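You operate a simulated robot arm through the tools that you are given. There is no shell and no other tool. Be economical: measure what you need, move in short steps, check, and stop when the job is done.

Carry out the task below with a simulated two-armed robot. There is one attempt and no reset: what you move stays moved.

## Task
Fetch the scanner and set it in the green tray on the top of the desk. Screw the lid back on the jar. Open the left bench drawer, take the brown weight from the inside of the left bench drawer and put it on the workbench top, then shut the drawer. Take the eraser and put it on the notepad. Push the left cupboard door shut. Push the cupboard drawer shut. Count the glue sticks on the workbench top, then put as many of the polish jars from the workbench top on top of the black book there. Open the right cupboard door. The order is free. Set down upright: polish jar.

It is judged by the outcome, as a careful person would: the job done as asked, and still so three seconds after it is handed in. It fails if anything else is knocked over, pushed out of place, dropped, spilled or broken. Lids that push on must go on centred and level and be pressed home; caps that screw on are set level and turned clockwise until they are tight.

## Robot
Two 7-joint arms with two-finger parallel grippers on one trunk, on a base that drives. Base frame: it is fixed to the floor where the robot stands at the start and does not move with it; the origin is under the middle of the robot, x ahead of it, y to its left, z up; the surface under the hand at the start is at about z = 760. Readings come in mm, rad, newtons and seconds.
The left shoulder is at the start at [80, 131, 947], the right one opposite. With the tool pointing down near the work surface each hand reaches from about 400 to 860 mm from the robot's upright axis, wherever it stands, measured 20 degrees to its own side. Places, roughly: book [250, -1500, 1000]; cupboard drawer [-7800, 3100, 700]; eraser (3x6x3 cm) [-7200, -1000, 800]; glue stick [0, -2000, 1000]; jar [250, -1250, 1000]; left bench drawer [-300, -2000, 700]; left cupboard door [-7400, 3100, 400]; notepad [-7250, -1250, 750]; polish jar [0, -1750, 1000]; right cupboard door [-8100, 3100, 400]; scanner [750, 0, 750]; tray [750, 500, 750]; weight [-250, -2000, 750]; workbench top [-300, -2300, 900]. Payload 1.57 kg a hand.
The tool frame of a hand sits at the grasp point between the pads (the TCP): z along the fingers, y along the line on which they close. The tips reach 30 mm beyond it. Largest opening 110 mm; finger width 24, thickness 12; the body of the gripper, 48 by 112 mm, starts 78 mm behind the TCP.
Orientation is that of the tool frame in the base frame, as a unit quaternion [w, x, y, z]. With the fingers straight down and closing along the base's y, the tool's x points along the base's -x, its y along +y and its z along -z.

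## Interface
- The arms move only by the tool jog_arm. It takes "left_series", "right_series" or both (then of equal length, played together; a hand with none holds still); each is a list of rows, each a list of 7 numbers: the shift along the base's x, y, z in units of 50 mm (1.0 is 50 mm), then the turn, a rotation vector about the base's x, y, z in units of 4 degrees (1.0 is 4 degrees), then the opening, from 0 (shut) to 1 (fully open). In form: [[x, y, z, wx, wy, wz, jaw], ...]. A call has 1 to 8 rows; each row shifts and turns the commanded pose from where the row before left it. A call with a number of a shift or a turn outside -1 to 1 is refused whole. Each row takes 0.2 s and may step no farther than 50 mm and 0.15 rad from the row before; otherwise, or with a gripper value out of range, the whole call is refused. Where a pose cannot be reached the arm comes as near as it can. A force on the tool above 40 N (or 10 N above the force at the start of the call, whichever is more), or a blocked arm, ends the call early, and 0.2 s more pass. The fingers move at their own pace (about 108 mm/s each) and stop on an object; they squeeze with about 41 N. The grip force told is the motor's: it shows also when the fingers shut on nothing. Time passes only in rows, and 0.2 s behind the last, so rows that do not move let the fingers close. The reply holds the time, the measured pose of the TCP, the force on the tool along the base axes, the opening and the grip force, in the units named above and with some noise, with the torque about the TCP (base axes, N m) and any sound that the robot's microphone picked up, and new pictures: "views" is both (left out), scene, wrist or none (wrist: the cameras of the hands that moved).
- Cameras (640 x 400 px; columns grow to the right, rows downward): "scene" is now at [-67.6, 27.6, 1431.7]; the picture's right is [0.40, -0.92, 0.00], its down [-0.46, -0.20, -0.87] and it looks along [0.79, 0.35, -0.50] (base axes); focal length 278 px, centre (320, 200). "left" rides on the left gripper at [70, -16, -141] in its tool frame; the picture's right is [0.23, 0.97, 0.00], its down [-0.85, 0.20, -0.48] and it looks along [-0.47, 0.11, 0.88] (tool axes); focal length 222 px, centre (320, 200). "right" rides on the right gripper at [70, 16, -141] in its tool frame; the picture's right is [-0.23, 0.97, 0.00], its down [-0.85, -0.20, -0.48] and it looks along [-0.47, -0.11, 0.88] (tool axes); focal length 222 px, centre (320, 200).
- drive_base(legs): drives the robot by 1 to 6 legs, each [ahead, left, turn to the left] in mm, mm and rad, along the robot's own axes; the way and the turn of a leg run together, so that a leg with both is an arc; at most 1500 mm and 3.142 rad a leg. The arms and the cameras ride along, it lands a little off, and it stops where it bumps. It gives what a move gives, and a new picture of the scene camera.
- head_to(pan, tilt): turns the head with the scene camera to pan (to the left, within 1.902 rad either way) and tilt (down, from -0.506 to 1.204), counted from straight ahead of the robot. It gives what a move gives, and a new picture of the scene camera.
- point_at(camera, pixels): for up to 12 pixels [column, row] of the newest picture of that camera ("zoom" is the newest enlarged one), the place [x, y, z] in the base frame of the surface seen there, good to about 2 mm, but the place of the scene camera against the robot may be out by one fixed shift of up to 18 mm in any direction. No time passes.
- enlarge(camera, box): a new picture of the part [left, top, right, bottom] of that camera's present view, enlarged. No time passes.
- close_job(): hands the job in; it is judged then, once.

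Work in short steps. Measure before you move; look again where a grasp or a placing could have gone wrong, and mend it. You have 322 turns and 360 pictures in all, those below and enlarged ones among them. Open the grippers and draw the arms clear of the work before you hand the job in, unless the task says otherwise; then end with one line.

The tools are called after "Call:" by a JSON object that holds its "op" and its "data". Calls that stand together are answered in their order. jog_arm: Moves the arms, as the interface text tells. Its arguments: {"type":"object","properties":{"left_series":{"type":"array"},"right_series":{"type":"array"},"views":{"type":"string","enum":["both","scene","wrist","none"]}},"required":[]} The other tools are called the same way: drive_base (legs) drives the base; head_to (pan, tilt) turns the head that bears the scene camera; point_at (camera, pixels) gives the place of the surface under pixels of a picture; enlarge (camera, box) takes an enlarged picture of a part of a camera's view; close_job () hands the job in.

At the start:

```text
clock: 0.0
left_tcp_pos: [540.8, 476.6, 1079.1]
left_orientation: [0.0, 0.0, 1.0, 0.0]
left_wrist_force: [0.8, -0.4, -0.8]
left_ft_torque: [0.02, 0.0, 0.0]
left_width: 109.8
left_finger_force: 0.0
right_tcp_pos: [510.5, -26.6, 1101.9]
right_orientation: [0.0, 0.0, 1.0, 0.0]
right_wrist_force: [-0.4, 0.6, -0.7]
right_ft_torque: [-0.01, -0.01, 0.03]
right_width: 109.8
right_finger_force: 0.0
robot x, y, heading: [-2.1, 0.4, -0.004]
head pan, tilt: [0.412, 0.524]
```

scene: 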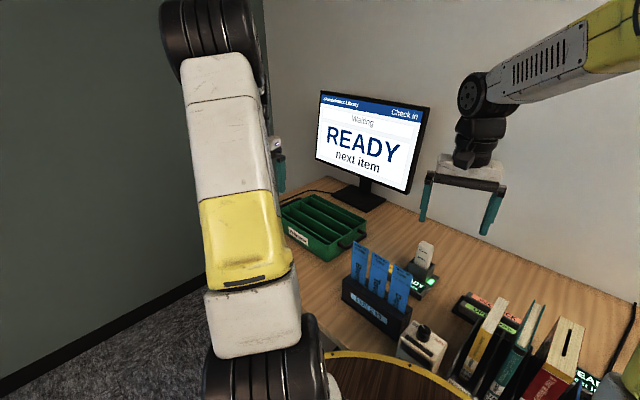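
right: 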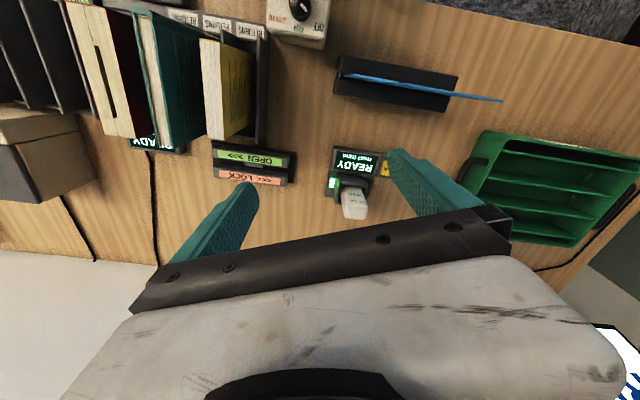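
left: 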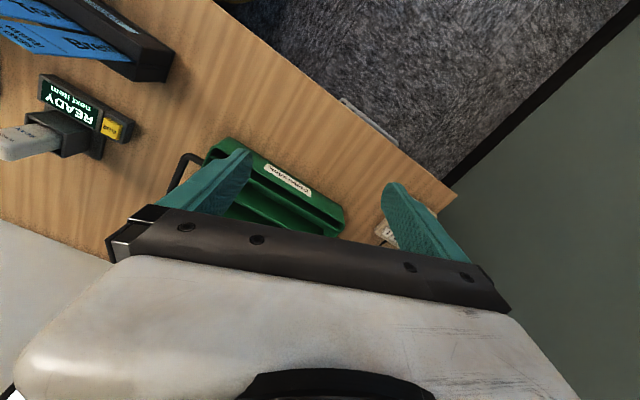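

The white scanner seems to stand in a holder near (425,255) in the scene. I enlarge there to see it and the tray.

Call:
{"op": "enlarge", "data": {"camera": "scene", "box": [340, 220, 480, 310]}}

Call:
{"op": "enlarge", "data": {"camera": "right", "box": [280, 120, 480, 245]}}

Call:
{"op": "point_at", "data": {"camera": "right", "pixels": [[345, 188], [354, 212], [342, 205], [366, 205], [350, 165], [480, 150], [620, 160], [470, 215], [590, 235], [540, 185], [400, 100]]}}

Call:
{"op": "point_at", "data": {"camera": "scene", "pixels": [[425, 248], [418, 266], [432, 282], [330, 225], [310, 210], [345, 240], [300, 240]]}}

```text
4.44 times, centred on (410, 265) of scene
```

zoom: 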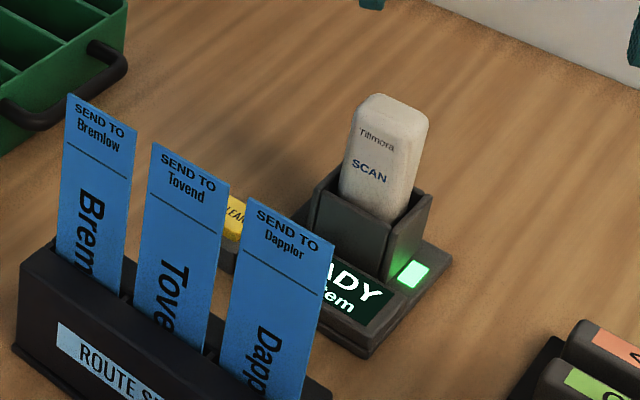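

```text
3.20 times, centred on (380, 182) of right
```

zoom: 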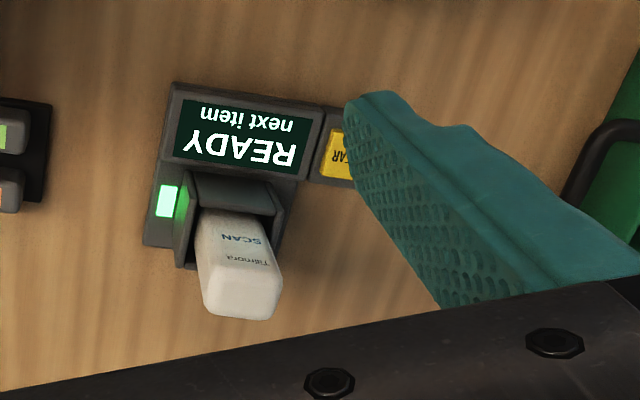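

```text
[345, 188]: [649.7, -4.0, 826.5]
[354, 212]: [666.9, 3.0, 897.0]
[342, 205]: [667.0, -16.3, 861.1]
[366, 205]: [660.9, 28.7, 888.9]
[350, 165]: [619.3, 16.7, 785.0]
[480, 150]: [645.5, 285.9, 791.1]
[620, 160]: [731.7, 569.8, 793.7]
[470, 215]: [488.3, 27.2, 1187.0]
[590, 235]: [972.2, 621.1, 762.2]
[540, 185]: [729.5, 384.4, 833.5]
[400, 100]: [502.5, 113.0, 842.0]
```

```text
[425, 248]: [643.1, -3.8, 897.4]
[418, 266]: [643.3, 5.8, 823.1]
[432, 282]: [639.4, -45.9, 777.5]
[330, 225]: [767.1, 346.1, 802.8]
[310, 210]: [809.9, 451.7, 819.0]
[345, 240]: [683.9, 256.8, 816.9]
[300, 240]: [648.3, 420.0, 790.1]
```

The scanner stands in a holder, visible from zoomed (200–283, 210–320). I measure its edges in the zoom, and the holder's rim.

Call:
{"op": "point_at", "data": {"camera": "zoom", "pixels": [[210, 300], [240, 310], [275, 310], [240, 285], [205, 230], [270, 230], [215, 280], [272, 275], [190, 180], [280, 200], [190, 250], [235, 180]]}}

Call:
{"op": "enlarge", "data": {"camera": "left", "box": [150, 130, 390, 280]}}

Call:
{"op": "point_at", "data": {"camera": "left", "pixels": [[20, 140], [5, 145], [265, 175], [205, 165], [345, 210], [320, 230], [260, 210], [275, 200], [290, 215]]}}

```text
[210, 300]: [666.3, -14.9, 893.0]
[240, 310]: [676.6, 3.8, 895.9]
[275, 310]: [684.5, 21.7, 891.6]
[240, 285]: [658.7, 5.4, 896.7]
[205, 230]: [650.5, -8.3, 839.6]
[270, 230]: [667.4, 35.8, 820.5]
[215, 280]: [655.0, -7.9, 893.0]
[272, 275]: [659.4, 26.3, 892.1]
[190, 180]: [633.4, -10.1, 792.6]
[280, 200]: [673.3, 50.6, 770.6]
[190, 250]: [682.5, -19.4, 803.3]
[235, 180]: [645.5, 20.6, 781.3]
```

```text
2.67 times, centred on (270, 205) of left
```

zoom: 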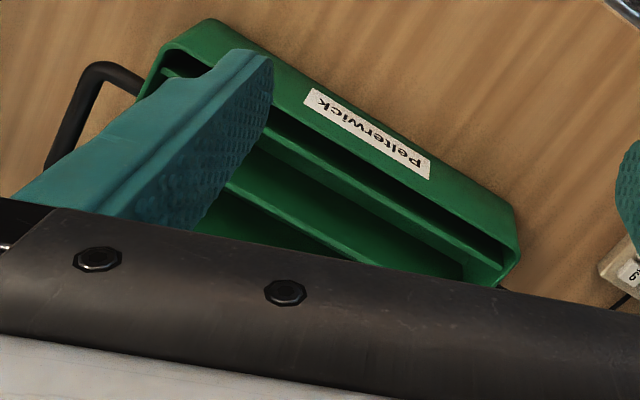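

```text
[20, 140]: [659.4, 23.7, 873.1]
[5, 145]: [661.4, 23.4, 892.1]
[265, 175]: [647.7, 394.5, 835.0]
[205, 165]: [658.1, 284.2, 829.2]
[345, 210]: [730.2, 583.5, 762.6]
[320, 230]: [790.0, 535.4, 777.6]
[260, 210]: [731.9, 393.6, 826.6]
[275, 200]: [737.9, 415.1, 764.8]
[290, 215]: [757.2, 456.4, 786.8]
```

Scanner top is about x 655–685, y -15..27, z 894. The left arm will get it; I move the right arm aside (−y) and bring the left hand above and short of the scanner.

Call:
{"op": "jog_arm", "data": {"left_series": [[0, 0, 0, 0, 0, 0, 0.8], [0, -0.8, 0, 0, 0, 0, 0.8], [0, -0.95, 0, 0, 0, 0, 0.8], [0, -0.95, 0, 0, 0, 0, 0.8], [0, -0.95, 0, 0, 0, 0, 0.8], [0, -0.95, 0, 0, 0, 0, 0.8], [0.2, -0.95, 0, 0, 0, 0, 0.8], [0.2, -0.95, 0, 0, 0, 0, 0.8]], "right_series": [[0, -0.9, 0, 0, 0, 0, 1], [0, -0.9, 0, 0, 0, 0, 1], [0, -0.9, 0, 0, 0, 0, 1], [0, -0.9, 0, 0, 0, 0, 1], [0, -0.9, 0, 0, 0, 0, 1], [0, -0.9, 0, 0, 0, 0, 1], [0, 0, 0, 0, 0, 0, 1], [0, 0, 0, 0, 0, 0, 1]], "views": "none"}}

Call:
{"op": "jog_arm", "data": {"left_series": [[0.2, -0.95, 0, 0, 0, 0, 0.8], [0.2, -0.95, 0, 0, 0, 0, 0.8], [0, -0.8, 0, 0, 0, 0, 0.8], [0, -0.2, 0, 0, 0, 0, 0.8], [0, 0, 0, 0, 0, 0, 0.8]]}}

```text
clock: 1.8
left_tcp_pos: [559.2, 150.5, 1084.1]
left_orientation: [0.0, 0.0, 1.0, 0.0]
left_wrist_force: [0.2, -0.7, -0.2]
left_ft_torque: [-0.04, -0.02, 0.0]
left_width: 87.9
left_finger_force: 0.0
right_tcp_pos: [510.9, -298.7, 1099.1]
right_orientation: [0.0, -0.001, 1.0, -0.001]
right_wrist_force: [0.6, 0.7, 0.5]
right_ft_torque: [-0.03, -0.02, 0.0]
right_width: 110.2
right_finger_force: 0.0
robot x, y, heading: [1.2, 1.7, 0.003]
head pan, tilt: [0.412, 0.524]
```

```text
clock: 3.0
left_tcp_pos: [580.4, 5.3, 1079.6]
left_orientation: [0.0, 0.0, 1.0, 0.0]
left_wrist_force: [0.4, -0.3, 0.2]
left_ft_torque: [-0.01, 0.01, 0.0]
left_width: 88.0
left_finger_force: 0.1
right_tcp_pos: [511.3, -297.4, 1100.4]
right_orientation: [-0.001, 0.0, 1.0, 0.0]
right_wrist_force: [0.4, -0.4, -0.4]
right_ft_torque: [0.02, 0.01, -0.01]
right_width: 110.2
right_finger_force: 0.1
robot x, y, heading: [-0.2, -0.6, 0.004]
head pan, tilt: [0.412, 0.524]
```

scene: 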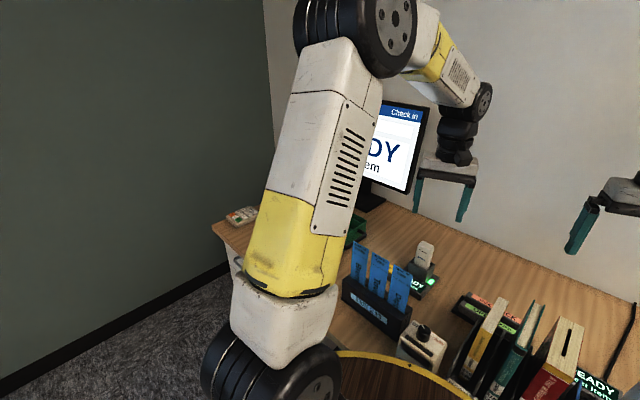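
left: 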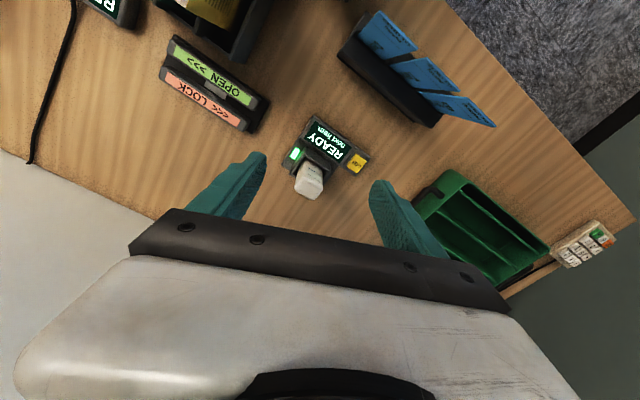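

The scanner is at (309,180) in the left picture. I enlarge and measure edges for centre and yaw.

Call:
{"op": "enlarge", "data": {"camera": "left", "box": [270, 105, 390, 205]}}

Call:
{"op": "enlarge", "data": {"camera": "left", "box": [390, 150, 630, 300]}}

Call:
{"op": "point_at", "data": {"camera": "left", "pixels": [[450, 172], [548, 243], [420, 205], [520, 270], [490, 215], [465, 245], [460, 215], [430, 240], [500, 280], [490, 245], [475, 195]]}}

```text
4.00 times, centred on (330, 155) of left
```

zoom: 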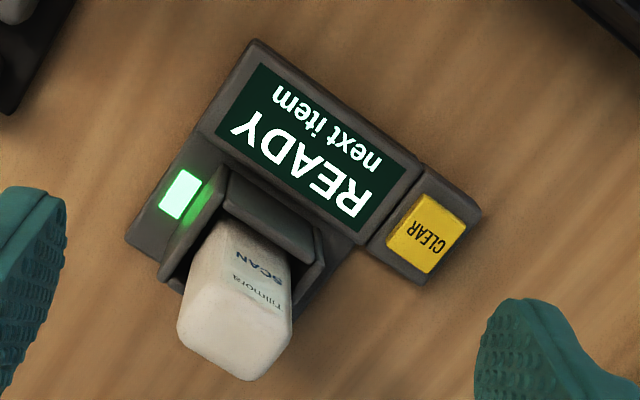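

```text
2.67 times, centred on (510, 225) of left
```

zoom: 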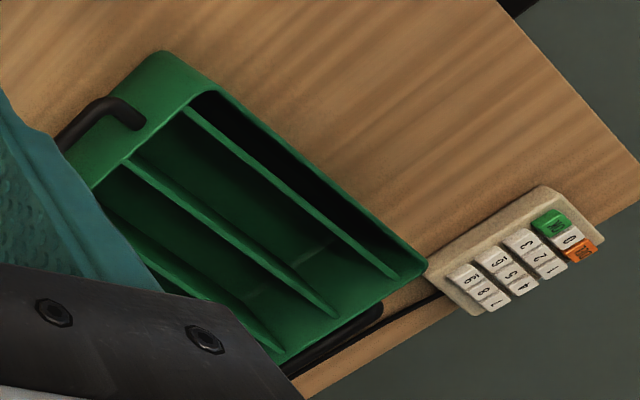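

```text
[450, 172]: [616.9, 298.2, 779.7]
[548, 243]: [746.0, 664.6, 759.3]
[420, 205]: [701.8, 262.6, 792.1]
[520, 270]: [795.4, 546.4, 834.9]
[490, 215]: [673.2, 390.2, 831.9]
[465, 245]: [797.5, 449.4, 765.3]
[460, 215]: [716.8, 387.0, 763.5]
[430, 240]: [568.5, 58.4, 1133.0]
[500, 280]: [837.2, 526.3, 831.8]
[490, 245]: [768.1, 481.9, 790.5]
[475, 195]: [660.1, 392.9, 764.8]
```

I measure points on the scanner through the left picture using sub-pixel coordinates from the zoom.

Call:
{"op": "point_at", "data": {"camera": "left", "pixels": [[316.5, 183.5], [322.5, 162.5], [341, 187.5], [318.5, 190], [342, 184], [331.5, 193], [330, 187], [340, 175], [321, 178], [327, 149], [349, 161], [312, 170]]}}

```text
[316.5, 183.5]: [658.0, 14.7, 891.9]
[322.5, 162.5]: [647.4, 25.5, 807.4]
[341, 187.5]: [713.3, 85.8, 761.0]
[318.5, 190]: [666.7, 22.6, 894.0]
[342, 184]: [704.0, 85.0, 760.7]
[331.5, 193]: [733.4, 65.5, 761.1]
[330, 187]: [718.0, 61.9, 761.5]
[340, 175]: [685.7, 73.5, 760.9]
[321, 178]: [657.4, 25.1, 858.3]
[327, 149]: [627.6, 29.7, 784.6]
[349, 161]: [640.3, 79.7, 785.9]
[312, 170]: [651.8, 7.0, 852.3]
```

The zoom was 160 px wide (250–410), so I redo those points with the right mapping.

Call:
{"op": "point_at", "data": {"camera": "left", "pixels": [[296.5, 183.5], [297.5, 188], [310, 198], [321, 191], [322, 184], [305, 180], [315, 184], [302, 178], [303, 165], [318, 170], [308, 153], [326, 162]]}}

```text
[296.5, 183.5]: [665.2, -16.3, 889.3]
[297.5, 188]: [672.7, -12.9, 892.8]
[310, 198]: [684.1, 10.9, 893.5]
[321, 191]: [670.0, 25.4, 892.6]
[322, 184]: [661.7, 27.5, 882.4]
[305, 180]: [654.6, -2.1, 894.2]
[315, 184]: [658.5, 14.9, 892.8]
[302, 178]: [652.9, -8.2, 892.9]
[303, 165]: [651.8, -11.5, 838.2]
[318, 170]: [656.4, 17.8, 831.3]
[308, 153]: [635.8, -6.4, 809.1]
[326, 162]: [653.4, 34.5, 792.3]
```

The front face runs (652,−11)→(657,18), so yaw is about −11°, centre ≈ (669,7). I go over it, turn −11°, and descend partway.

Call:
{"op": "jog_arm", "data": {"left_series": [[0.9, 0.02, 0, 0, 0, -0.95, 0.8], [0.88, 0.02, 0, 0, 0, -0.95, 0.8], [0, 0, -0.8, 0, 0, -0.95, 0.8], [0, 0, -0.9, 0, 0, 0, 0.8], [0, 0, -0.5, 0, 0, 0, 0.8], [0, 0, 0, 0, 0, 0, 0.8]]}}

```text
clock: 4.4
left_tcp_pos: [668.5, 8.2, 967.8]
left_orientation: [0.001, 0.1, 0.995, 0.001]
left_wrist_force: [-0.2, -0.2, -0.4]
left_ft_torque: [0.0, 0.0, -0.04]
left_width: 88.0
left_finger_force: 0.0
right_tcp_pos: [511.0, -297.7, 1100.7]
right_orientation: [0.0, -0.001, 1.0, 0.0]
right_wrist_force: [0.7, 0.2, 0.3]
right_ft_torque: [-0.01, -0.02, -0.03]
right_width: 110.2
right_finger_force: 0.1
robot x, y, heading: [-0.4, -1.1, 0.005]
head pan, tilt: [0.412, 0.524]
```

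scene: 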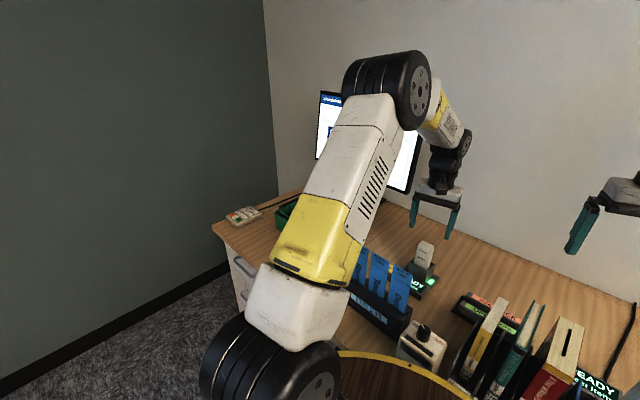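
left: 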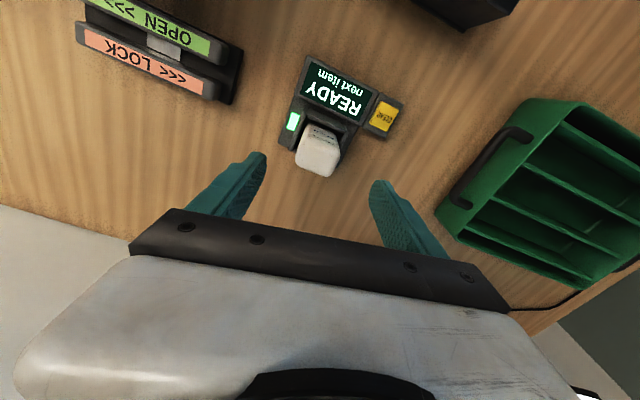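

In the picture the holder looks still more turned than the hand; I measure holder and scanner again.

Call:
{"op": "enlarge", "data": {"camera": "left", "box": [260, 40, 420, 190]}}

Call:
{"op": "point_at", "data": {"camera": "left", "pixels": [[313, 68], [371, 93], [303, 88], [357, 119], [298, 155], [320, 170], [335, 165], [302, 130], [338, 145], [308, 134], [330, 142], [318, 155]]}}

```text
2.67 times, centred on (340, 115) of left
```

zoom: 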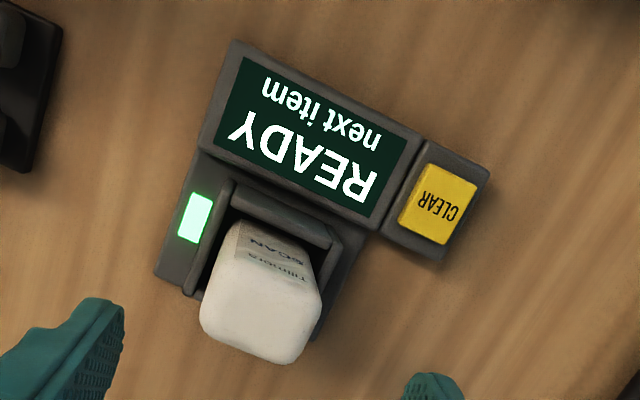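

```text
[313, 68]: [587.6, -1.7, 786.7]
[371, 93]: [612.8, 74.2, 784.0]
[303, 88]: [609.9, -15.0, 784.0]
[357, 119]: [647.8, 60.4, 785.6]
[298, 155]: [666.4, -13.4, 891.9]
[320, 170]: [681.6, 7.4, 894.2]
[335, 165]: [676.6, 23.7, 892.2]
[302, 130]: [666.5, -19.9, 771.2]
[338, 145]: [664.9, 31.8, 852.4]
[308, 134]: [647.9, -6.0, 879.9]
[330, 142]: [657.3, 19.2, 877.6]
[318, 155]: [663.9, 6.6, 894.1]
```

Yaw is about −19°, centre ≈ (667,7). I turn −8° more, descend to z≈868 and close.

Call:
{"op": "jog_arm", "data": {"left_series": [[-0.02, -0.03, 0, 0, 0, -1, 0.8], [0, 0, -0.6, 0, 0, -0.95, 0.8], [0, 0, -0.7, 0, 0, 0, 0.8], [0, 0, -0.7, 0, 0, 0, 0.8], [0, 0, 0, 0, 0, 0, 0.8], [0, 0, 0, 0, 0, 0, 0], [0, 0, 0, 0, 0, 0, 0], [0, 0, 0, 0, 0, 0, 0]]}}

```text
clock: 6.2
left_tcp_pos: [668.5, 6.0, 868.4]
left_orientation: [0.0, 0.167, 0.986, 0.0]
left_wrist_force: [-0.2, 0.0, -0.3]
left_ft_torque: [0.0, -0.03, 0.01]
left_width: 43.5
left_finger_force: 40.6
right_tcp_pos: [512.1, -299.2, 1100.0]
right_orientation: [0.0, 0.0, 1.0, 0.0]
right_wrist_force: [0.5, -0.2, -0.6]
right_ft_torque: [0.01, 0.02, 0.03]
right_width: 110.0
right_finger_force: 0.1
robot x, y, heading: [1.7, 5.2, -0.002]
head pan, tilt: [0.412, 0.524]
```

scene: 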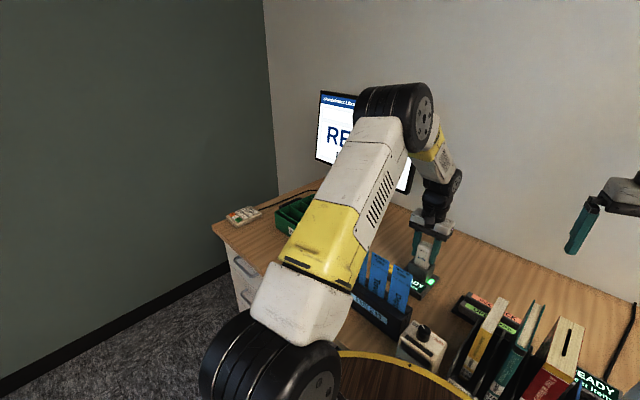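
left: 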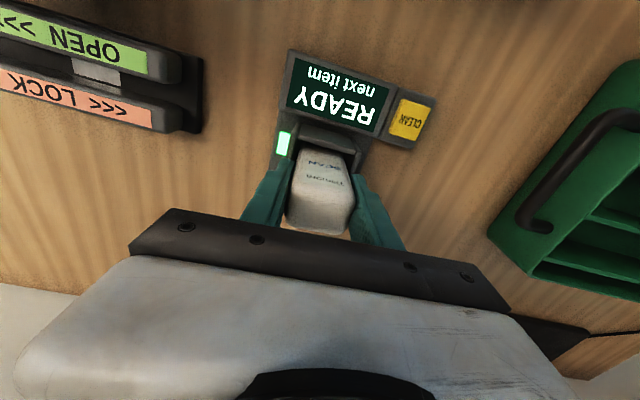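

The scanner is held at 43.5 mm wide. I lift straight up to about z 1070.

Call:
{"op": "jog_arm", "data": {"left_series": [[0, 0, 0.3, 0, 0, 0, 0], [0, 0, 0.5, 0, 0, 0, 0], [0, 0, 0.6, 0, 0, 0, 0], [0, 0, 0.8, 0, 0, 0, 0], [0, 0, 0.9, 0, 0, 0, 0], [0, 0, 0.9, 0, 0, 0, 0], [0, 0, 0, 0, 0, 0, 0]]}}

```text
clock: 7.8
left_tcp_pos: [668.6, 7.1, 1069.6]
left_orientation: [0.0, 0.167, 0.986, -0.001]
left_wrist_force: [-0.2, -0.1, -1.3]
left_ft_torque: [0.0, 0.0, -0.02]
left_width: 43.4
left_finger_force: 41.2
right_tcp_pos: [511.3, -297.6, 1099.2]
right_orientation: [0.0, 0.0, 1.0, -0.001]
right_wrist_force: [0.6, 0.6, -0.5]
right_ft_torque: [-0.02, -0.01, -0.03]
right_width: 110.1
right_finger_force: 0.1
robot x, y, heading: [-1.0, 0.6, -0.003]
head pan, tilt: [0.412, 0.524]
```

scene: 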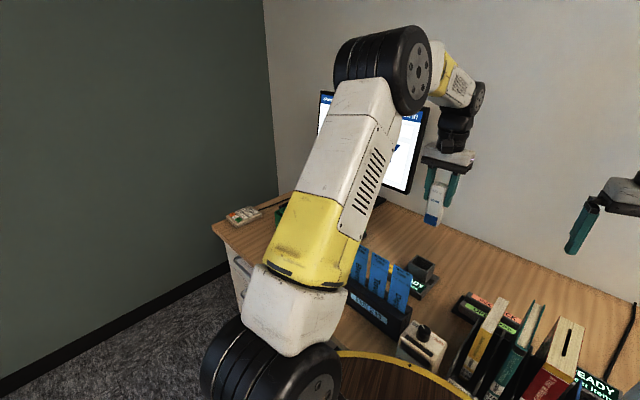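
left: 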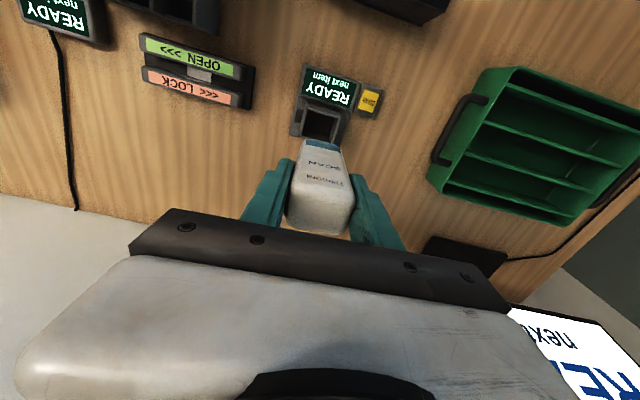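

The scanner hangs out with its blue end down. I measure the tray geometry from this view (dividers at rows ~120–200).

Call:
{"op": "enlarge", "data": {"camera": "left", "box": [420, 60, 640, 230]}}

Call:
{"op": "enlarge", "data": {"camera": "left", "box": [270, 120, 370, 240]}}

Call:
{"op": "point_at", "data": {"camera": "left", "pixels": [[515, 70], [500, 92], [490, 122], [475, 152], [445, 188], [580, 212], [592, 188], [610, 163], [540, 108], [535, 145], [530, 175], [525, 200]]}}

```text
2.35 times, centred on (530, 145) of left
```

zoom: 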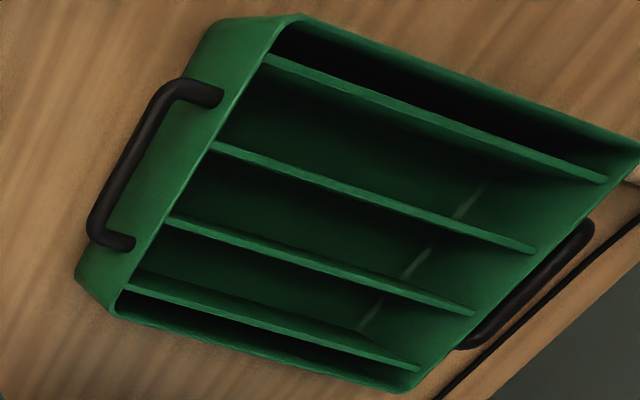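

```text
3.33 times, centred on (320, 180) of left
```

zoom: 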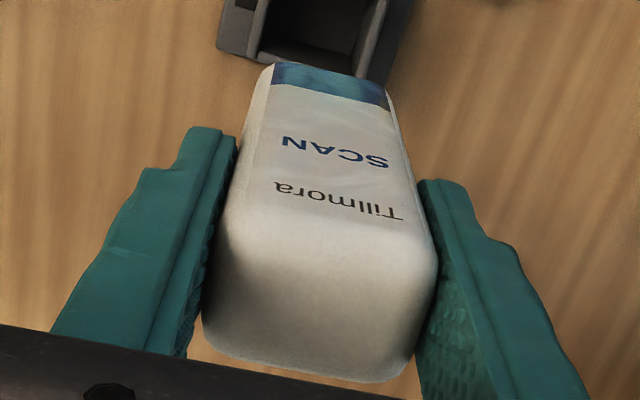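

```text
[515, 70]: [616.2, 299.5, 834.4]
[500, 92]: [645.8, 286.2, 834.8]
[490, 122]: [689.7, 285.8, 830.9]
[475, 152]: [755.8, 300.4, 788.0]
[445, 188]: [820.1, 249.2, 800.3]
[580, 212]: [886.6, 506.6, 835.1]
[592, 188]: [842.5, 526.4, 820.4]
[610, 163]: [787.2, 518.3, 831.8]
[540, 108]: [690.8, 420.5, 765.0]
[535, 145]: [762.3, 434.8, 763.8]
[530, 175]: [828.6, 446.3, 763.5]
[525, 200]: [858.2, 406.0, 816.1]
```

Dividers run along the tool's present yaw, floor z≈764, rim ≈835. I move above the tray to see compartments around the hanging scanner (still well above).

Call:
{"op": "jog_arm", "data": {"left_series": [[0, 0.9, 0, 0, 0, 0, 0], [0.1, 0.9, 0, 0, 0, 0, 0], [0.1, 0.9, 0, 0, 0, 0, 0], [0.1, 0.9, 0, 0, 0, 0, 0], [0.1, 0.9, 0, 0, 0, 0, 0], [0.1, 0.9, 0, 0, 0, 0, 0], [0.1, 0.9, 0, 0, 0, 0, 0], [0.1, 0.9, 0, 0, 0, 0, 0]], "views": "none"}}

Call:
{"op": "jog_arm", "data": {"left_series": [[0, 0.4, 0, 0, 0, 0, 0], [0, 0, 0, 0, 0, 0, 0]], "views": "wrist"}}

```text
clock: 9.6
left_tcp_pos: [704.6, 365.9, 1068.9]
left_orientation: [-0.001, 0.167, 0.986, 0.0]
left_wrist_force: [-0.5, -1.0, -1.0]
left_ft_torque: [0.06, -0.01, 0.0]
left_width: 43.3
left_finger_force: 41.7
right_tcp_pos: [511.3, -298.6, 1099.8]
right_orientation: [0.0, -0.001, 1.0, 0.0]
right_wrist_force: [1.0, -0.2, 0.1]
right_ft_torque: [0.03, -0.02, -0.02]
right_width: 110.1
right_finger_force: 0.0
robot x, y, heading: [2.8, 0.8, 0.004]
head pan, tilt: [0.412, 0.524]
```

```text
clock: 10.2
left_tcp_pos: [703.7, 385.4, 1068.9]
left_orientation: [0.001, 0.167, 0.986, 0.0]
left_wrist_force: [0.4, 0.6, -1.7]
left_ft_torque: [0.03, 0.02, -0.01]
left_width: 43.5
left_finger_force: 40.9
right_tcp_pos: [511.4, -298.4, 1101.5]
right_orientation: [0.0, 0.0, 1.0, 0.001]
right_wrist_force: [-0.2, 0.5, 0.3]
right_ft_torque: [-0.02, 0.0, -0.01]
right_width: 110.0
right_finger_force: 0.0
robot x, y, heading: [-4.3, 0.9, 0.0]
head pan, tilt: [0.412, 0.524]
```

left: 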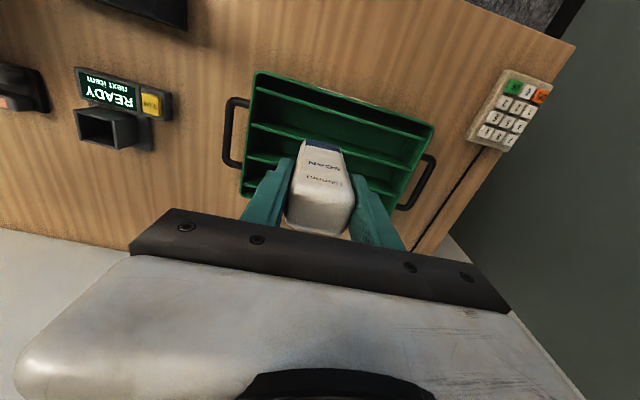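

Call:
{"op": "enlarge", "data": {"camera": "left", "box": [220, 65, 444, 205]}}

```text
2.86 times, centred on (332, 135) of left
```

zoom: 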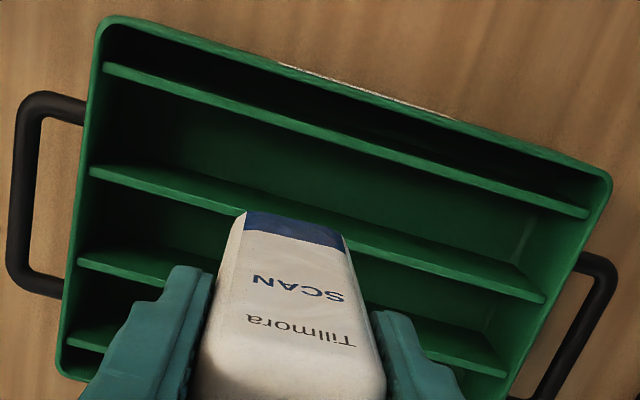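

I read the divider tops and floors in the zoom picture.

Call:
{"op": "point_at", "data": {"camera": "zoom", "pixels": [[200, 97], [480, 182], [150, 180], [480, 274], [130, 265], [450, 347], [100, 335], [350, 165], [350, 215], [120, 215], [450, 300], [400, 75]]}}

```text
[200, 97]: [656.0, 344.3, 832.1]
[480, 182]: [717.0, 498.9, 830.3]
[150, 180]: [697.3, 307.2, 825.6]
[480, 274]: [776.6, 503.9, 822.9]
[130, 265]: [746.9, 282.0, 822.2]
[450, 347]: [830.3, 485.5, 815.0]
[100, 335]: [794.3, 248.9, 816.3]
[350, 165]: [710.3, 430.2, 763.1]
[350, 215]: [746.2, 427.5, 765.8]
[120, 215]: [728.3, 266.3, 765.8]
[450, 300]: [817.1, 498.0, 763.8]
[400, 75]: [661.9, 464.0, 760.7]
```

Compartment 3 (between dividers 2 and 3) is ~56 mm wide, centre ≈ (762,393), yaw ≈ −22°. I move over it and lower to z≈900, then check.

Call:
{"op": "jog_arm", "data": {"left_series": [[0.6, 0.08, 0, 0, 0, -0.7, 0], [0.56, 0.08, 0, 0, 0, 0, 0], [0, 0, -0.9, 0, 0, 0, 0], [0, 0, -0.9, 0, 0, 0, 0], [0, 0, -0.8, 0, 0, 0, 0], [0, 0, -0.5, 0, 0, 0, 0], [0, 0, 0, 0, 0, 0, 0]], "views": "wrist"}}

```text
clock: 11.7
left_tcp_pos: [755.3, 394.2, 920.1]
left_orientation: [0.007, 0.191, 0.981, 0.003]
left_wrist_force: [-0.1, -0.1, 6.4]
left_ft_torque: [-0.09, 0.18, -0.01]
left_width: 43.6
left_finger_force: 41.0
left hand out of reach, approached as far as the arm can: row 2
right_tcp_pos: [511.4, -298.1, 1100.4]
right_orientation: [0.0, 0.0, 1.0, 0.0]
right_wrist_force: [-0.2, -0.9, 0.7]
right_ft_torque: [0.0, -0.01, 0.01]
right_width: 110.2
right_finger_force: 0.0
robot x, y, heading: [0.9, -0.3, 0.002]
head pan, tilt: [0.412, 0.524]
stopped in row 7 (left hand): the force on the tool passed its limit at 55 N (the readings are from after the stop); the commanded pose is now the measured one
```

left: 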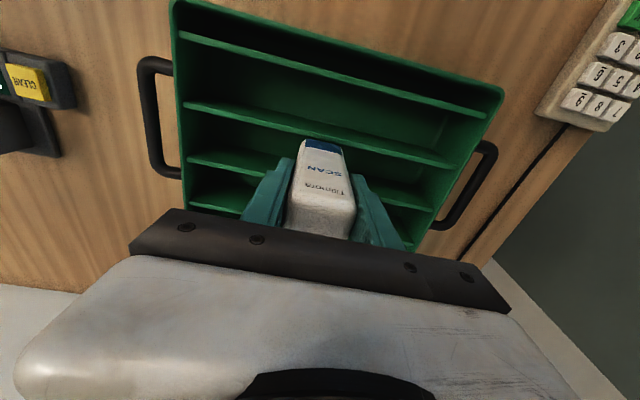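

The hand met 55 N at z=920 – perhaps the scanner's end hit divider 2. I raise 20 mm and look closely.

Call:
{"op": "jog_arm", "data": {"left_series": [[0, 0, 0.5, 0, 0, 0, 0], [0, 0, 0.2, 0, 0, 0, 0]], "views": "both"}}

Call:
{"op": "enlarge", "data": {"camera": "left", "box": [220, 60, 444, 200]}}

Call:
{"op": "enlarge", "data": {"camera": "scene", "box": [250, 130, 410, 270]}}

```text
clock: 12.3
left_tcp_pos: [754.9, 394.4, 954.4]
left_orientation: [0.006, 0.19, 0.982, 0.003]
left_wrist_force: [0.0, -0.5, -1.6]
left_ft_torque: [-0.02, -0.01, -0.01]
left_width: 43.3
left_finger_force: 41.0
right_tcp_pos: [511.3, -299.3, 1100.6]
right_orientation: [0.0, 0.0, 1.0, -0.001]
right_wrist_force: [0.0, -1.1, -0.3]
right_ft_torque: [0.01, 0.0, 0.02]
right_width: 109.9
right_finger_force: 0.1
robot x, y, heading: [-1.0, -3.0, 0.002]
head pan, tilt: [0.412, 0.524]
```

scene: 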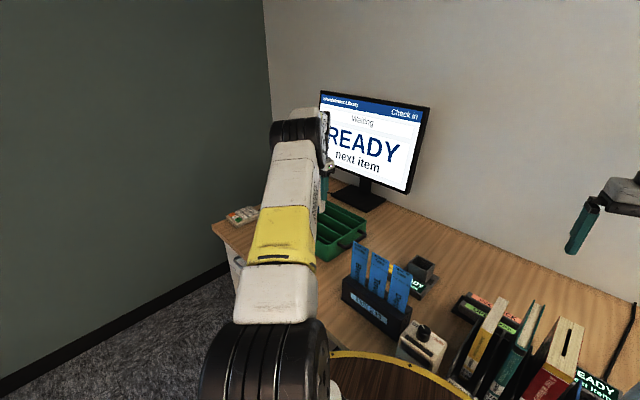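
left: 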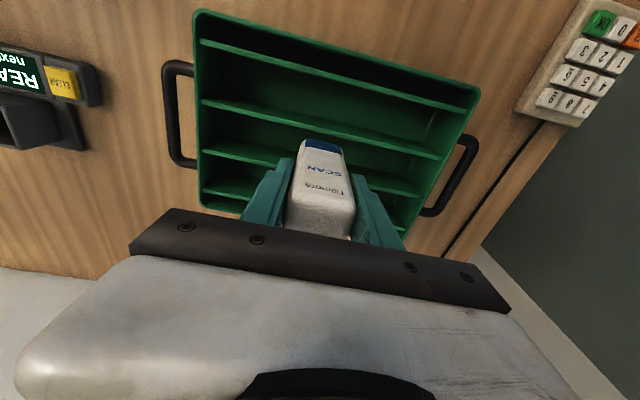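

```text
2.86 times, centred on (332, 130) of left
```

zoom: 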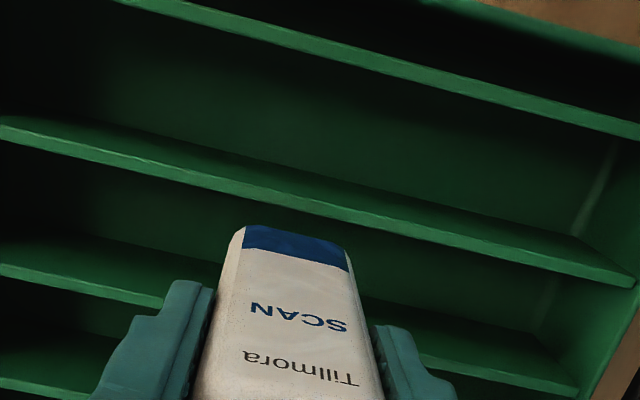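

```text
2.86 times, centred on (330, 200) of scene
```

zoom: 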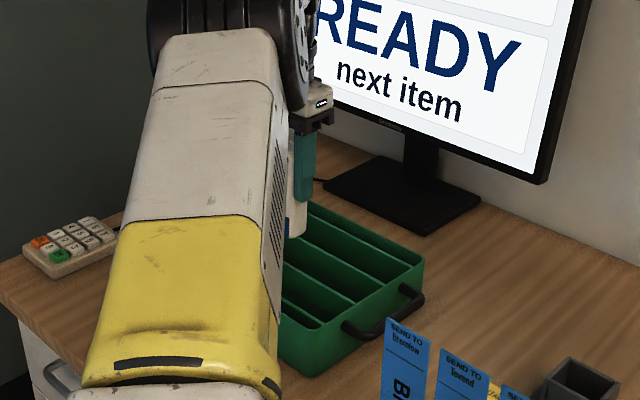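

I measure the scanner's lower end and the dividers again.

Call:
{"op": "point_at", "data": {"camera": "left", "pixels": [[308, 142], [320, 144], [335, 148], [322, 160], [322, 180], [322, 195], [210, 102], [437, 156], [210, 148], [411, 192], [330, 130], [400, 170]]}}

```text
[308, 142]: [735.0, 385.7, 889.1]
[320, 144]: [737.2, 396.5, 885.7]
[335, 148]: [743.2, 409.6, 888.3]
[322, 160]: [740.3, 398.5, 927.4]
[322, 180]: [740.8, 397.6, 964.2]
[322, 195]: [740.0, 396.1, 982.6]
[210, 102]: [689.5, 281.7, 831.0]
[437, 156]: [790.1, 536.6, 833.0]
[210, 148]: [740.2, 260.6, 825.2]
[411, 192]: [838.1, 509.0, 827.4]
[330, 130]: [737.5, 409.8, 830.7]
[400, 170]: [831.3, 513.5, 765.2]
```

The scanner's front face lies just at divider 2 and the reach is exhausted, so I use the nearer compartment (dividers 1–2): shift −45 mm across the dividers, to (713,411), then lower gently.

Call:
{"op": "jog_arm", "data": {"left_series": [[0, 0, 0.4, 0, 0, 0, 0], [-0.5, 0.2, 0, 0, 0, 0, 0], [-0.35, 0.14, 0, 0, 0, 0, 0], [0, 0, -0.5, 0, 0, 0, 0], [0, 0, -0.5, 0, 0, 0, 0], [0, 0, 0, 0, 0, 0, 0]], "views": "wrist"}}

Call:
{"op": "enlarge", "data": {"camera": "left", "box": [220, 60, 444, 200]}}

Call:
{"op": "point_at", "data": {"camera": "left", "pixels": [[308, 143], [320, 145], [335, 149], [322, 165]]}}

```text
clock: 13.7
left_tcp_pos: [711.7, 410.3, 925.7]
left_orientation: [0.005, 0.191, 0.982, 0.002]
left_wrist_force: [0.6, 0.2, -1.6]
left_ft_torque: [0.01, 0.04, 0.0]
left_width: 43.7
left_finger_force: 41.2
right_tcp_pos: [511.7, -298.3, 1100.8]
right_orientation: [-0.001, 0.0, 1.0, 0.0]
right_wrist_force: [0.3, -0.2, 0.2]
right_ft_torque: [0.04, 0.0, 0.04]
right_width: 110.0
right_finger_force: 0.1
robot x, y, heading: [-2.5, -0.7, 0.003]
head pan, tilt: [0.412, 0.524]
```

left: 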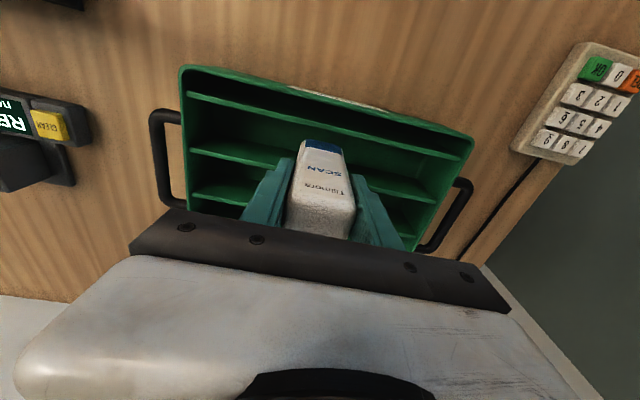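

```text
2.86 times, centred on (332, 130) of left
```

zoom: 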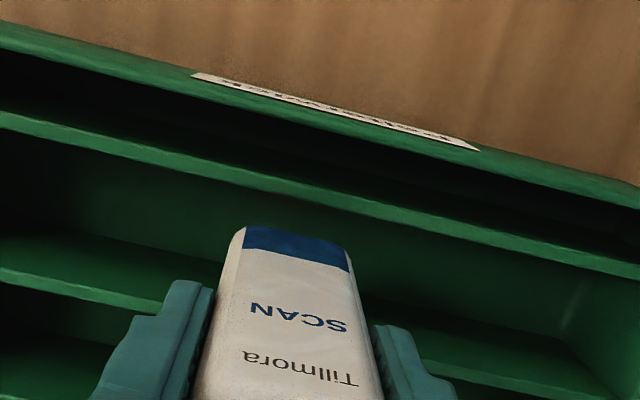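

```text
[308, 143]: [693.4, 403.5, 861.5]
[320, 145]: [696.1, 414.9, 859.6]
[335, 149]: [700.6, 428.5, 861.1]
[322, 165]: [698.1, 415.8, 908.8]
```

Now the front face is midway with ~11 mm each side. I lower in small steps, watching force.

Call:
{"op": "jog_arm", "data": {"left_series": [[0, 0, -0.4, 0, 0, 0, 0], [0, 0, -0.4, 0, 0, 0, 0], [0, 0, -0.2, 0, 0, 0, 0], [0, 0, -0.2, 0, 0, 0, 0], [0, 0, 0, 0, 0, 0, 0]], "views": "wrist"}}

```text
clock: 14.9
left_tcp_pos: [712.0, 411.9, 863.2]
left_orientation: [0.006, 0.19, 0.982, 0.003]
left_wrist_force: [-0.4, 0.9, -1.3]
left_ft_torque: [-0.03, 0.0, -0.01]
left_width: 43.6
left_finger_force: 41.5
right_tcp_pos: [511.0, -298.3, 1100.1]
right_orientation: [0.0, 0.001, 1.0, 0.0]
right_wrist_force: [-0.2, 0.1, -0.9]
right_ft_torque: [0.01, -0.03, -0.01]
right_width: 109.9
right_finger_force: 0.1
robot x, y, heading: [1.3, -0.3, -0.003]
head pan, tilt: [0.412, 0.524]
```

left: 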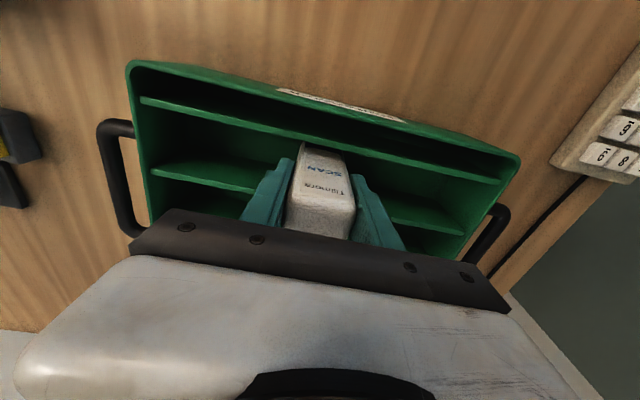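

No contact yet at 863; keep lowering by 5 mm steps.

Call:
{"op": "jog_arm", "data": {"left_series": [[0, 0, -0.1, 0, 0, 0, 0], [0, 0, -0.1, 0, 0, 0, 0], [0, 0, -0.1, 0, 0, 0, 0], [0, 0, -0.1, 0, 0, 0, 0], [0, 0, 0, 0, 0, 0, 0]], "views": "none"}}

```text
clock: 16.1
left_tcp_pos: [711.8, 412.6, 847.1]
left_orientation: [0.008, 0.191, 0.982, 0.004]
left_wrist_force: [-0.3, 1.1, 30.5]
left_ft_torque: [-0.73, -0.19, -0.02]
left_width: 43.5
left_finger_force: 41.2
right_tcp_pos: [511.2, -299.7, 1102.3]
right_orientation: [0.0, 0.0, 1.0, 0.0]
right_wrist_force: [0.8, 0.5, 0.7]
right_ft_torque: [0.02, 0.0, -0.01]
right_width: 109.7
right_finger_force: 0.1
robot x, y, heading: [-1.0, -0.2, 0.002]
head pan, tilt: [0.412, 0.524]
```

Contact (30 N): it stands on the floor. I ease up 3 mm, open the fingers a bit, then wait.

Call:
{"op": "jog_arm", "data": {"left_series": [[0, 0, 0.06, 0, 0, 0, 0], [0, 0, 0, 0, 0, 0, 0.6], [0, 0, 0, 0, 0, 0, 0.7], [0, 0, 0, 0, 0, 0, 0.7]], "views": "wrist"}}

```text
clock: 17.1
left_tcp_pos: [712.3, 410.6, 848.4]
left_orientation: [0.006, 0.191, 0.982, 0.003]
left_wrist_force: [-0.7, 0.5, -1.1]
left_ft_torque: [-0.04, -0.01, 0.02]
left_width: 77.0
left_finger_force: 0.0
right_tcp_pos: [511.1, -297.9, 1100.3]
right_orientation: [0.0, 0.0, 1.0, 0.0]
right_wrist_force: [0.4, -0.9, -0.2]
right_ft_torque: [0.0, 0.03, -0.01]
right_width: 109.9
right_finger_force: 0.1
robot x, y, heading: [2.3, 4.0, -0.002]
head pan, tilt: [0.412, 0.524]
```

left: 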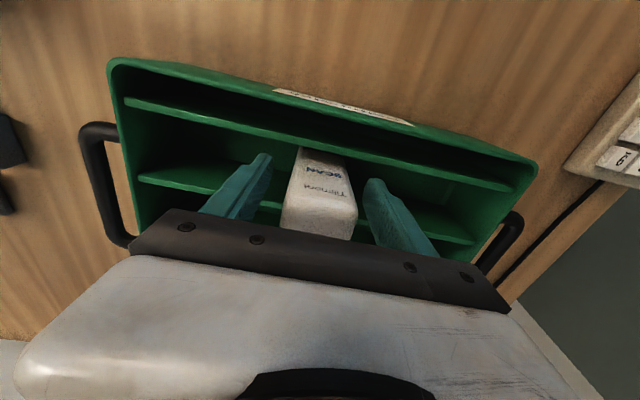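

It stands. I raise the left hand clear and look with the head to the right for the workbench.

Call:
{"op": "jog_arm", "data": {"left_series": [[0, 0, 0.4, 0, 0, 0, 0.7], [0, 0, 0.7, 0, 0, 0, 0.7], [0, 0, 0.9, 0, 0, 0, 0.7], [0, 0, 0.9, 0, 0, 0, 0.7], [0, 0, 0.9, 0, 0, 0, 0.7], [-0.9, 0, 0.4, 0, 0, 0.9, 0.7], [-0.95, 0, 0.3, 0, 0, 0.9, 0.7], [-0.95, 0, 0, 0, 0, 0.9, 0.7]], "views": "wrist"}}

Call:
{"op": "head_to", "data": {"pan": -1.4, "tilt": 0.35}}

```text
clock: 18.9
left_tcp_pos: [571.0, 412.0, 1072.6]
left_orientation: [0.005, 0.097, 0.995, 0.002]
left_wrist_force: [-0.1, -0.4, -0.3]
left_ft_torque: [0.03, 0.06, -0.03]
left_width: 76.9
left_finger_force: 0.1
right_tcp_pos: [511.9, -298.3, 1099.3]
right_orientation: [0.0, 0.001, 1.0, 0.0]
right_wrist_force: [0.2, -0.2, -0.5]
right_ft_torque: [0.0, 0.03, -0.02]
right_width: 110.1
right_finger_force: 0.0
robot x, y, heading: [0.6, -3.3, -0.001]
head pan, tilt: [0.412, 0.524]
```

left: 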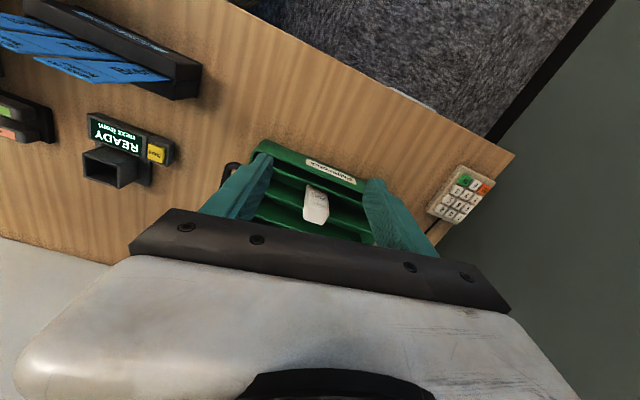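

```text
clock: 20.7
left_tcp_pos: [570.4, 412.1, 1072.0]
left_orientation: [0.006, 0.098, 0.995, 0.003]
left_wrist_force: [0.0, 1.4, -0.4]
left_ft_torque: [-0.02, 0.01, -0.01]
left_width: 76.9
left_finger_force: 0.0
right_tcp_pos: [511.3, -299.0, 1101.1]
right_orientation: [0.001, 0.0, 1.0, 0.0]
right_wrist_force: [-0.2, 0.2, -0.7]
right_ft_torque: [0.01, 0.0, -0.02]
right_width: 109.8
right_finger_force: 0.1
robot x, y, heading: [1.7, -2.0, 0.0]
head pan, tilt: [-1.4, 0.351]
```

scene: 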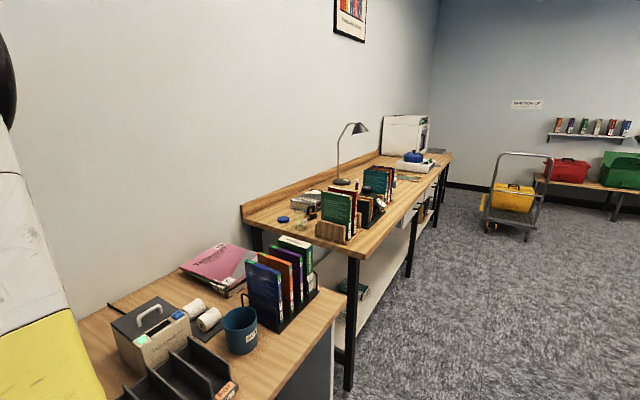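

The bench runs along the wall toward −y, so I keep the heading and drive to the right (sideways). I measure the bench edge and floor obstacles.

Call:
{"op": "point_at", "data": {"camera": "scene", "pixels": [[352, 255], [245, 210], [450, 155], [383, 155], [315, 320], [300, 215], [340, 225], [345, 380], [420, 200], [284, 218], [460, 310], [430, 160]]}}

Call:
{"op": "enlarge", "data": {"camera": "scene", "box": [230, 120, 470, 270]}}

```text
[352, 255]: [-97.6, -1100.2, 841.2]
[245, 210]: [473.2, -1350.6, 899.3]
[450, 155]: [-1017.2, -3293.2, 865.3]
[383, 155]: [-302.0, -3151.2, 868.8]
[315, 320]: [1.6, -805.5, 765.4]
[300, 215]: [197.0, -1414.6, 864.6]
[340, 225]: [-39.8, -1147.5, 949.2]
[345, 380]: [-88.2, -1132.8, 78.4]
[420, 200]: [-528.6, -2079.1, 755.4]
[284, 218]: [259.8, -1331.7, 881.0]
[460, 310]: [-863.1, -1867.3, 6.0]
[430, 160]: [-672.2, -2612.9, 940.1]
```

```text
2.67 times, centred on (350, 195) of scene
```

zoom: 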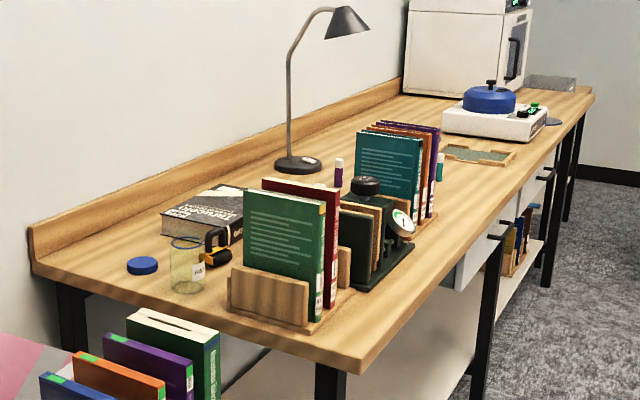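

The bench front direction is heading ≈ −0.396 rad. I back off 300 mm, turn to face the bench, and drive right ~1080 mm, then look.

Call:
{"op": "drive_base", "data": {"legs": [[-300, 0, 0], [0, 0, -0.396], [0, -1084, 0]]}}

Call:
{"op": "head_to", "data": {"pan": 0, "tilt": 0.5}}

```text
clock: 29.1
left_tcp_pos: [-32.0, -828.5, 1071.8]
left_orientation: [0.007, 0.286, 0.958, 0.002]
left_wrist_force: [-0.3, 0.3, 0.4]
left_ft_torque: [0.01, 0.02, -0.01]
left_width: 77.0
left_finger_force: 0.1
right_tcp_pos: [-353.4, -1463.9, 1100.5]
right_orientation: [0.0, 0.193, 0.981, 0.0]
right_wrist_force: [-0.2, -0.4, 0.2]
right_ft_torque: [-0.02, 0.01, 0.0]
right_width: 109.9
right_finger_force: 0.0
robot x, y, heading: [-717.5, -996.8, -0.387]
head pan, tilt: [-1.4, 0.351]
```

scene: 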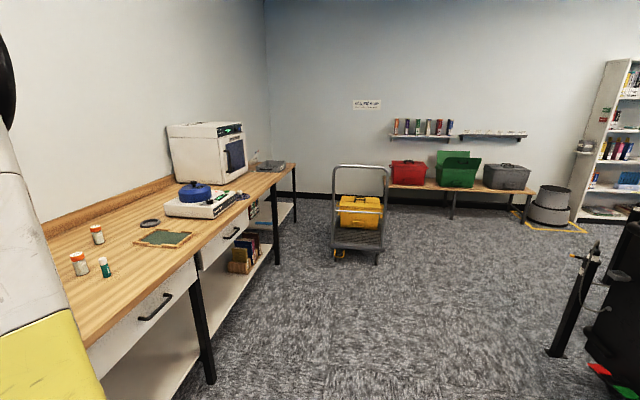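

```text
clock: 30.6
left_tcp_pos: [-31.5, -828.5, 1072.5]
left_orientation: [0.006, 0.287, 0.958, 0.002]
left_wrist_force: [0.4, -0.2, -0.1]
left_ft_torque: [0.0, 0.01, 0.03]
left_width: 76.9
left_finger_force: 0.0
right_tcp_pos: [-354.3, -1464.7, 1100.4]
right_orientation: [0.0, 0.192, 0.981, 0.001]
right_wrist_force: [-0.8, -0.5, -0.4]
right_ft_torque: [0.03, -0.02, 0.01]
right_width: 110.1
right_finger_force: 0.0
robot x, y, heading: [-716.3, -994.4, -0.384]
head pan, tilt: [0.0, 0.499]
```

scene: 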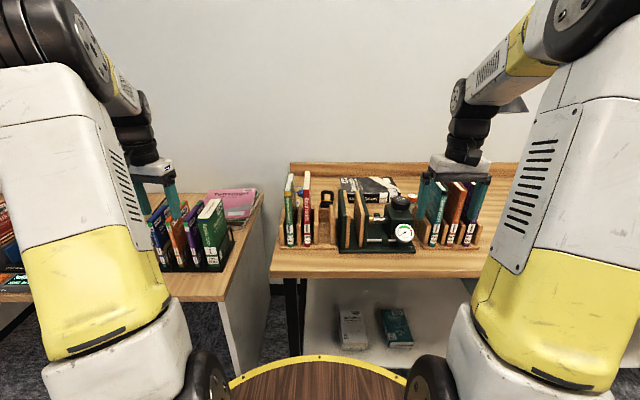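

I see the bench with book ends in front. I zoom to find jar, lid, black book, glue sticks and polish jars.

Call:
{"op": "enlarge", "data": {"camera": "scene", "box": [270, 160, 430, 260]}}

Call:
{"op": "enlarge", "data": {"camera": "scene", "box": [390, 160, 530, 260]}}

```text
4.00 times, centred on (350, 210) of scene
```

zoom: 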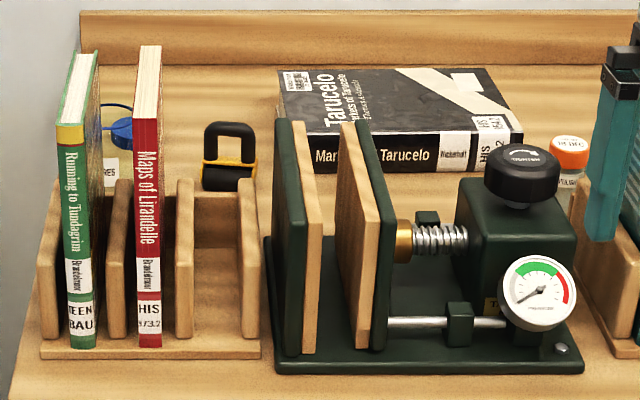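

```text
4.00 times, centred on (460, 210) of scene
```

zoom: 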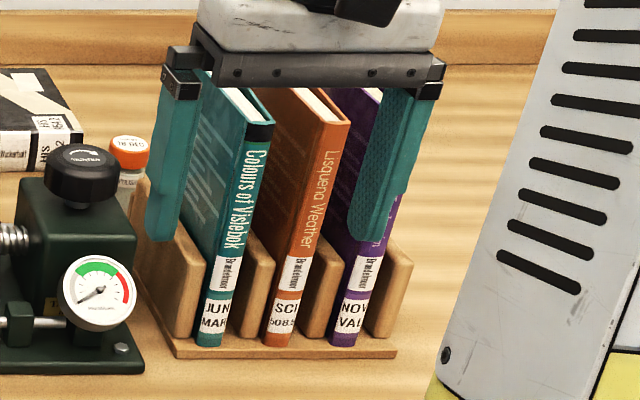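

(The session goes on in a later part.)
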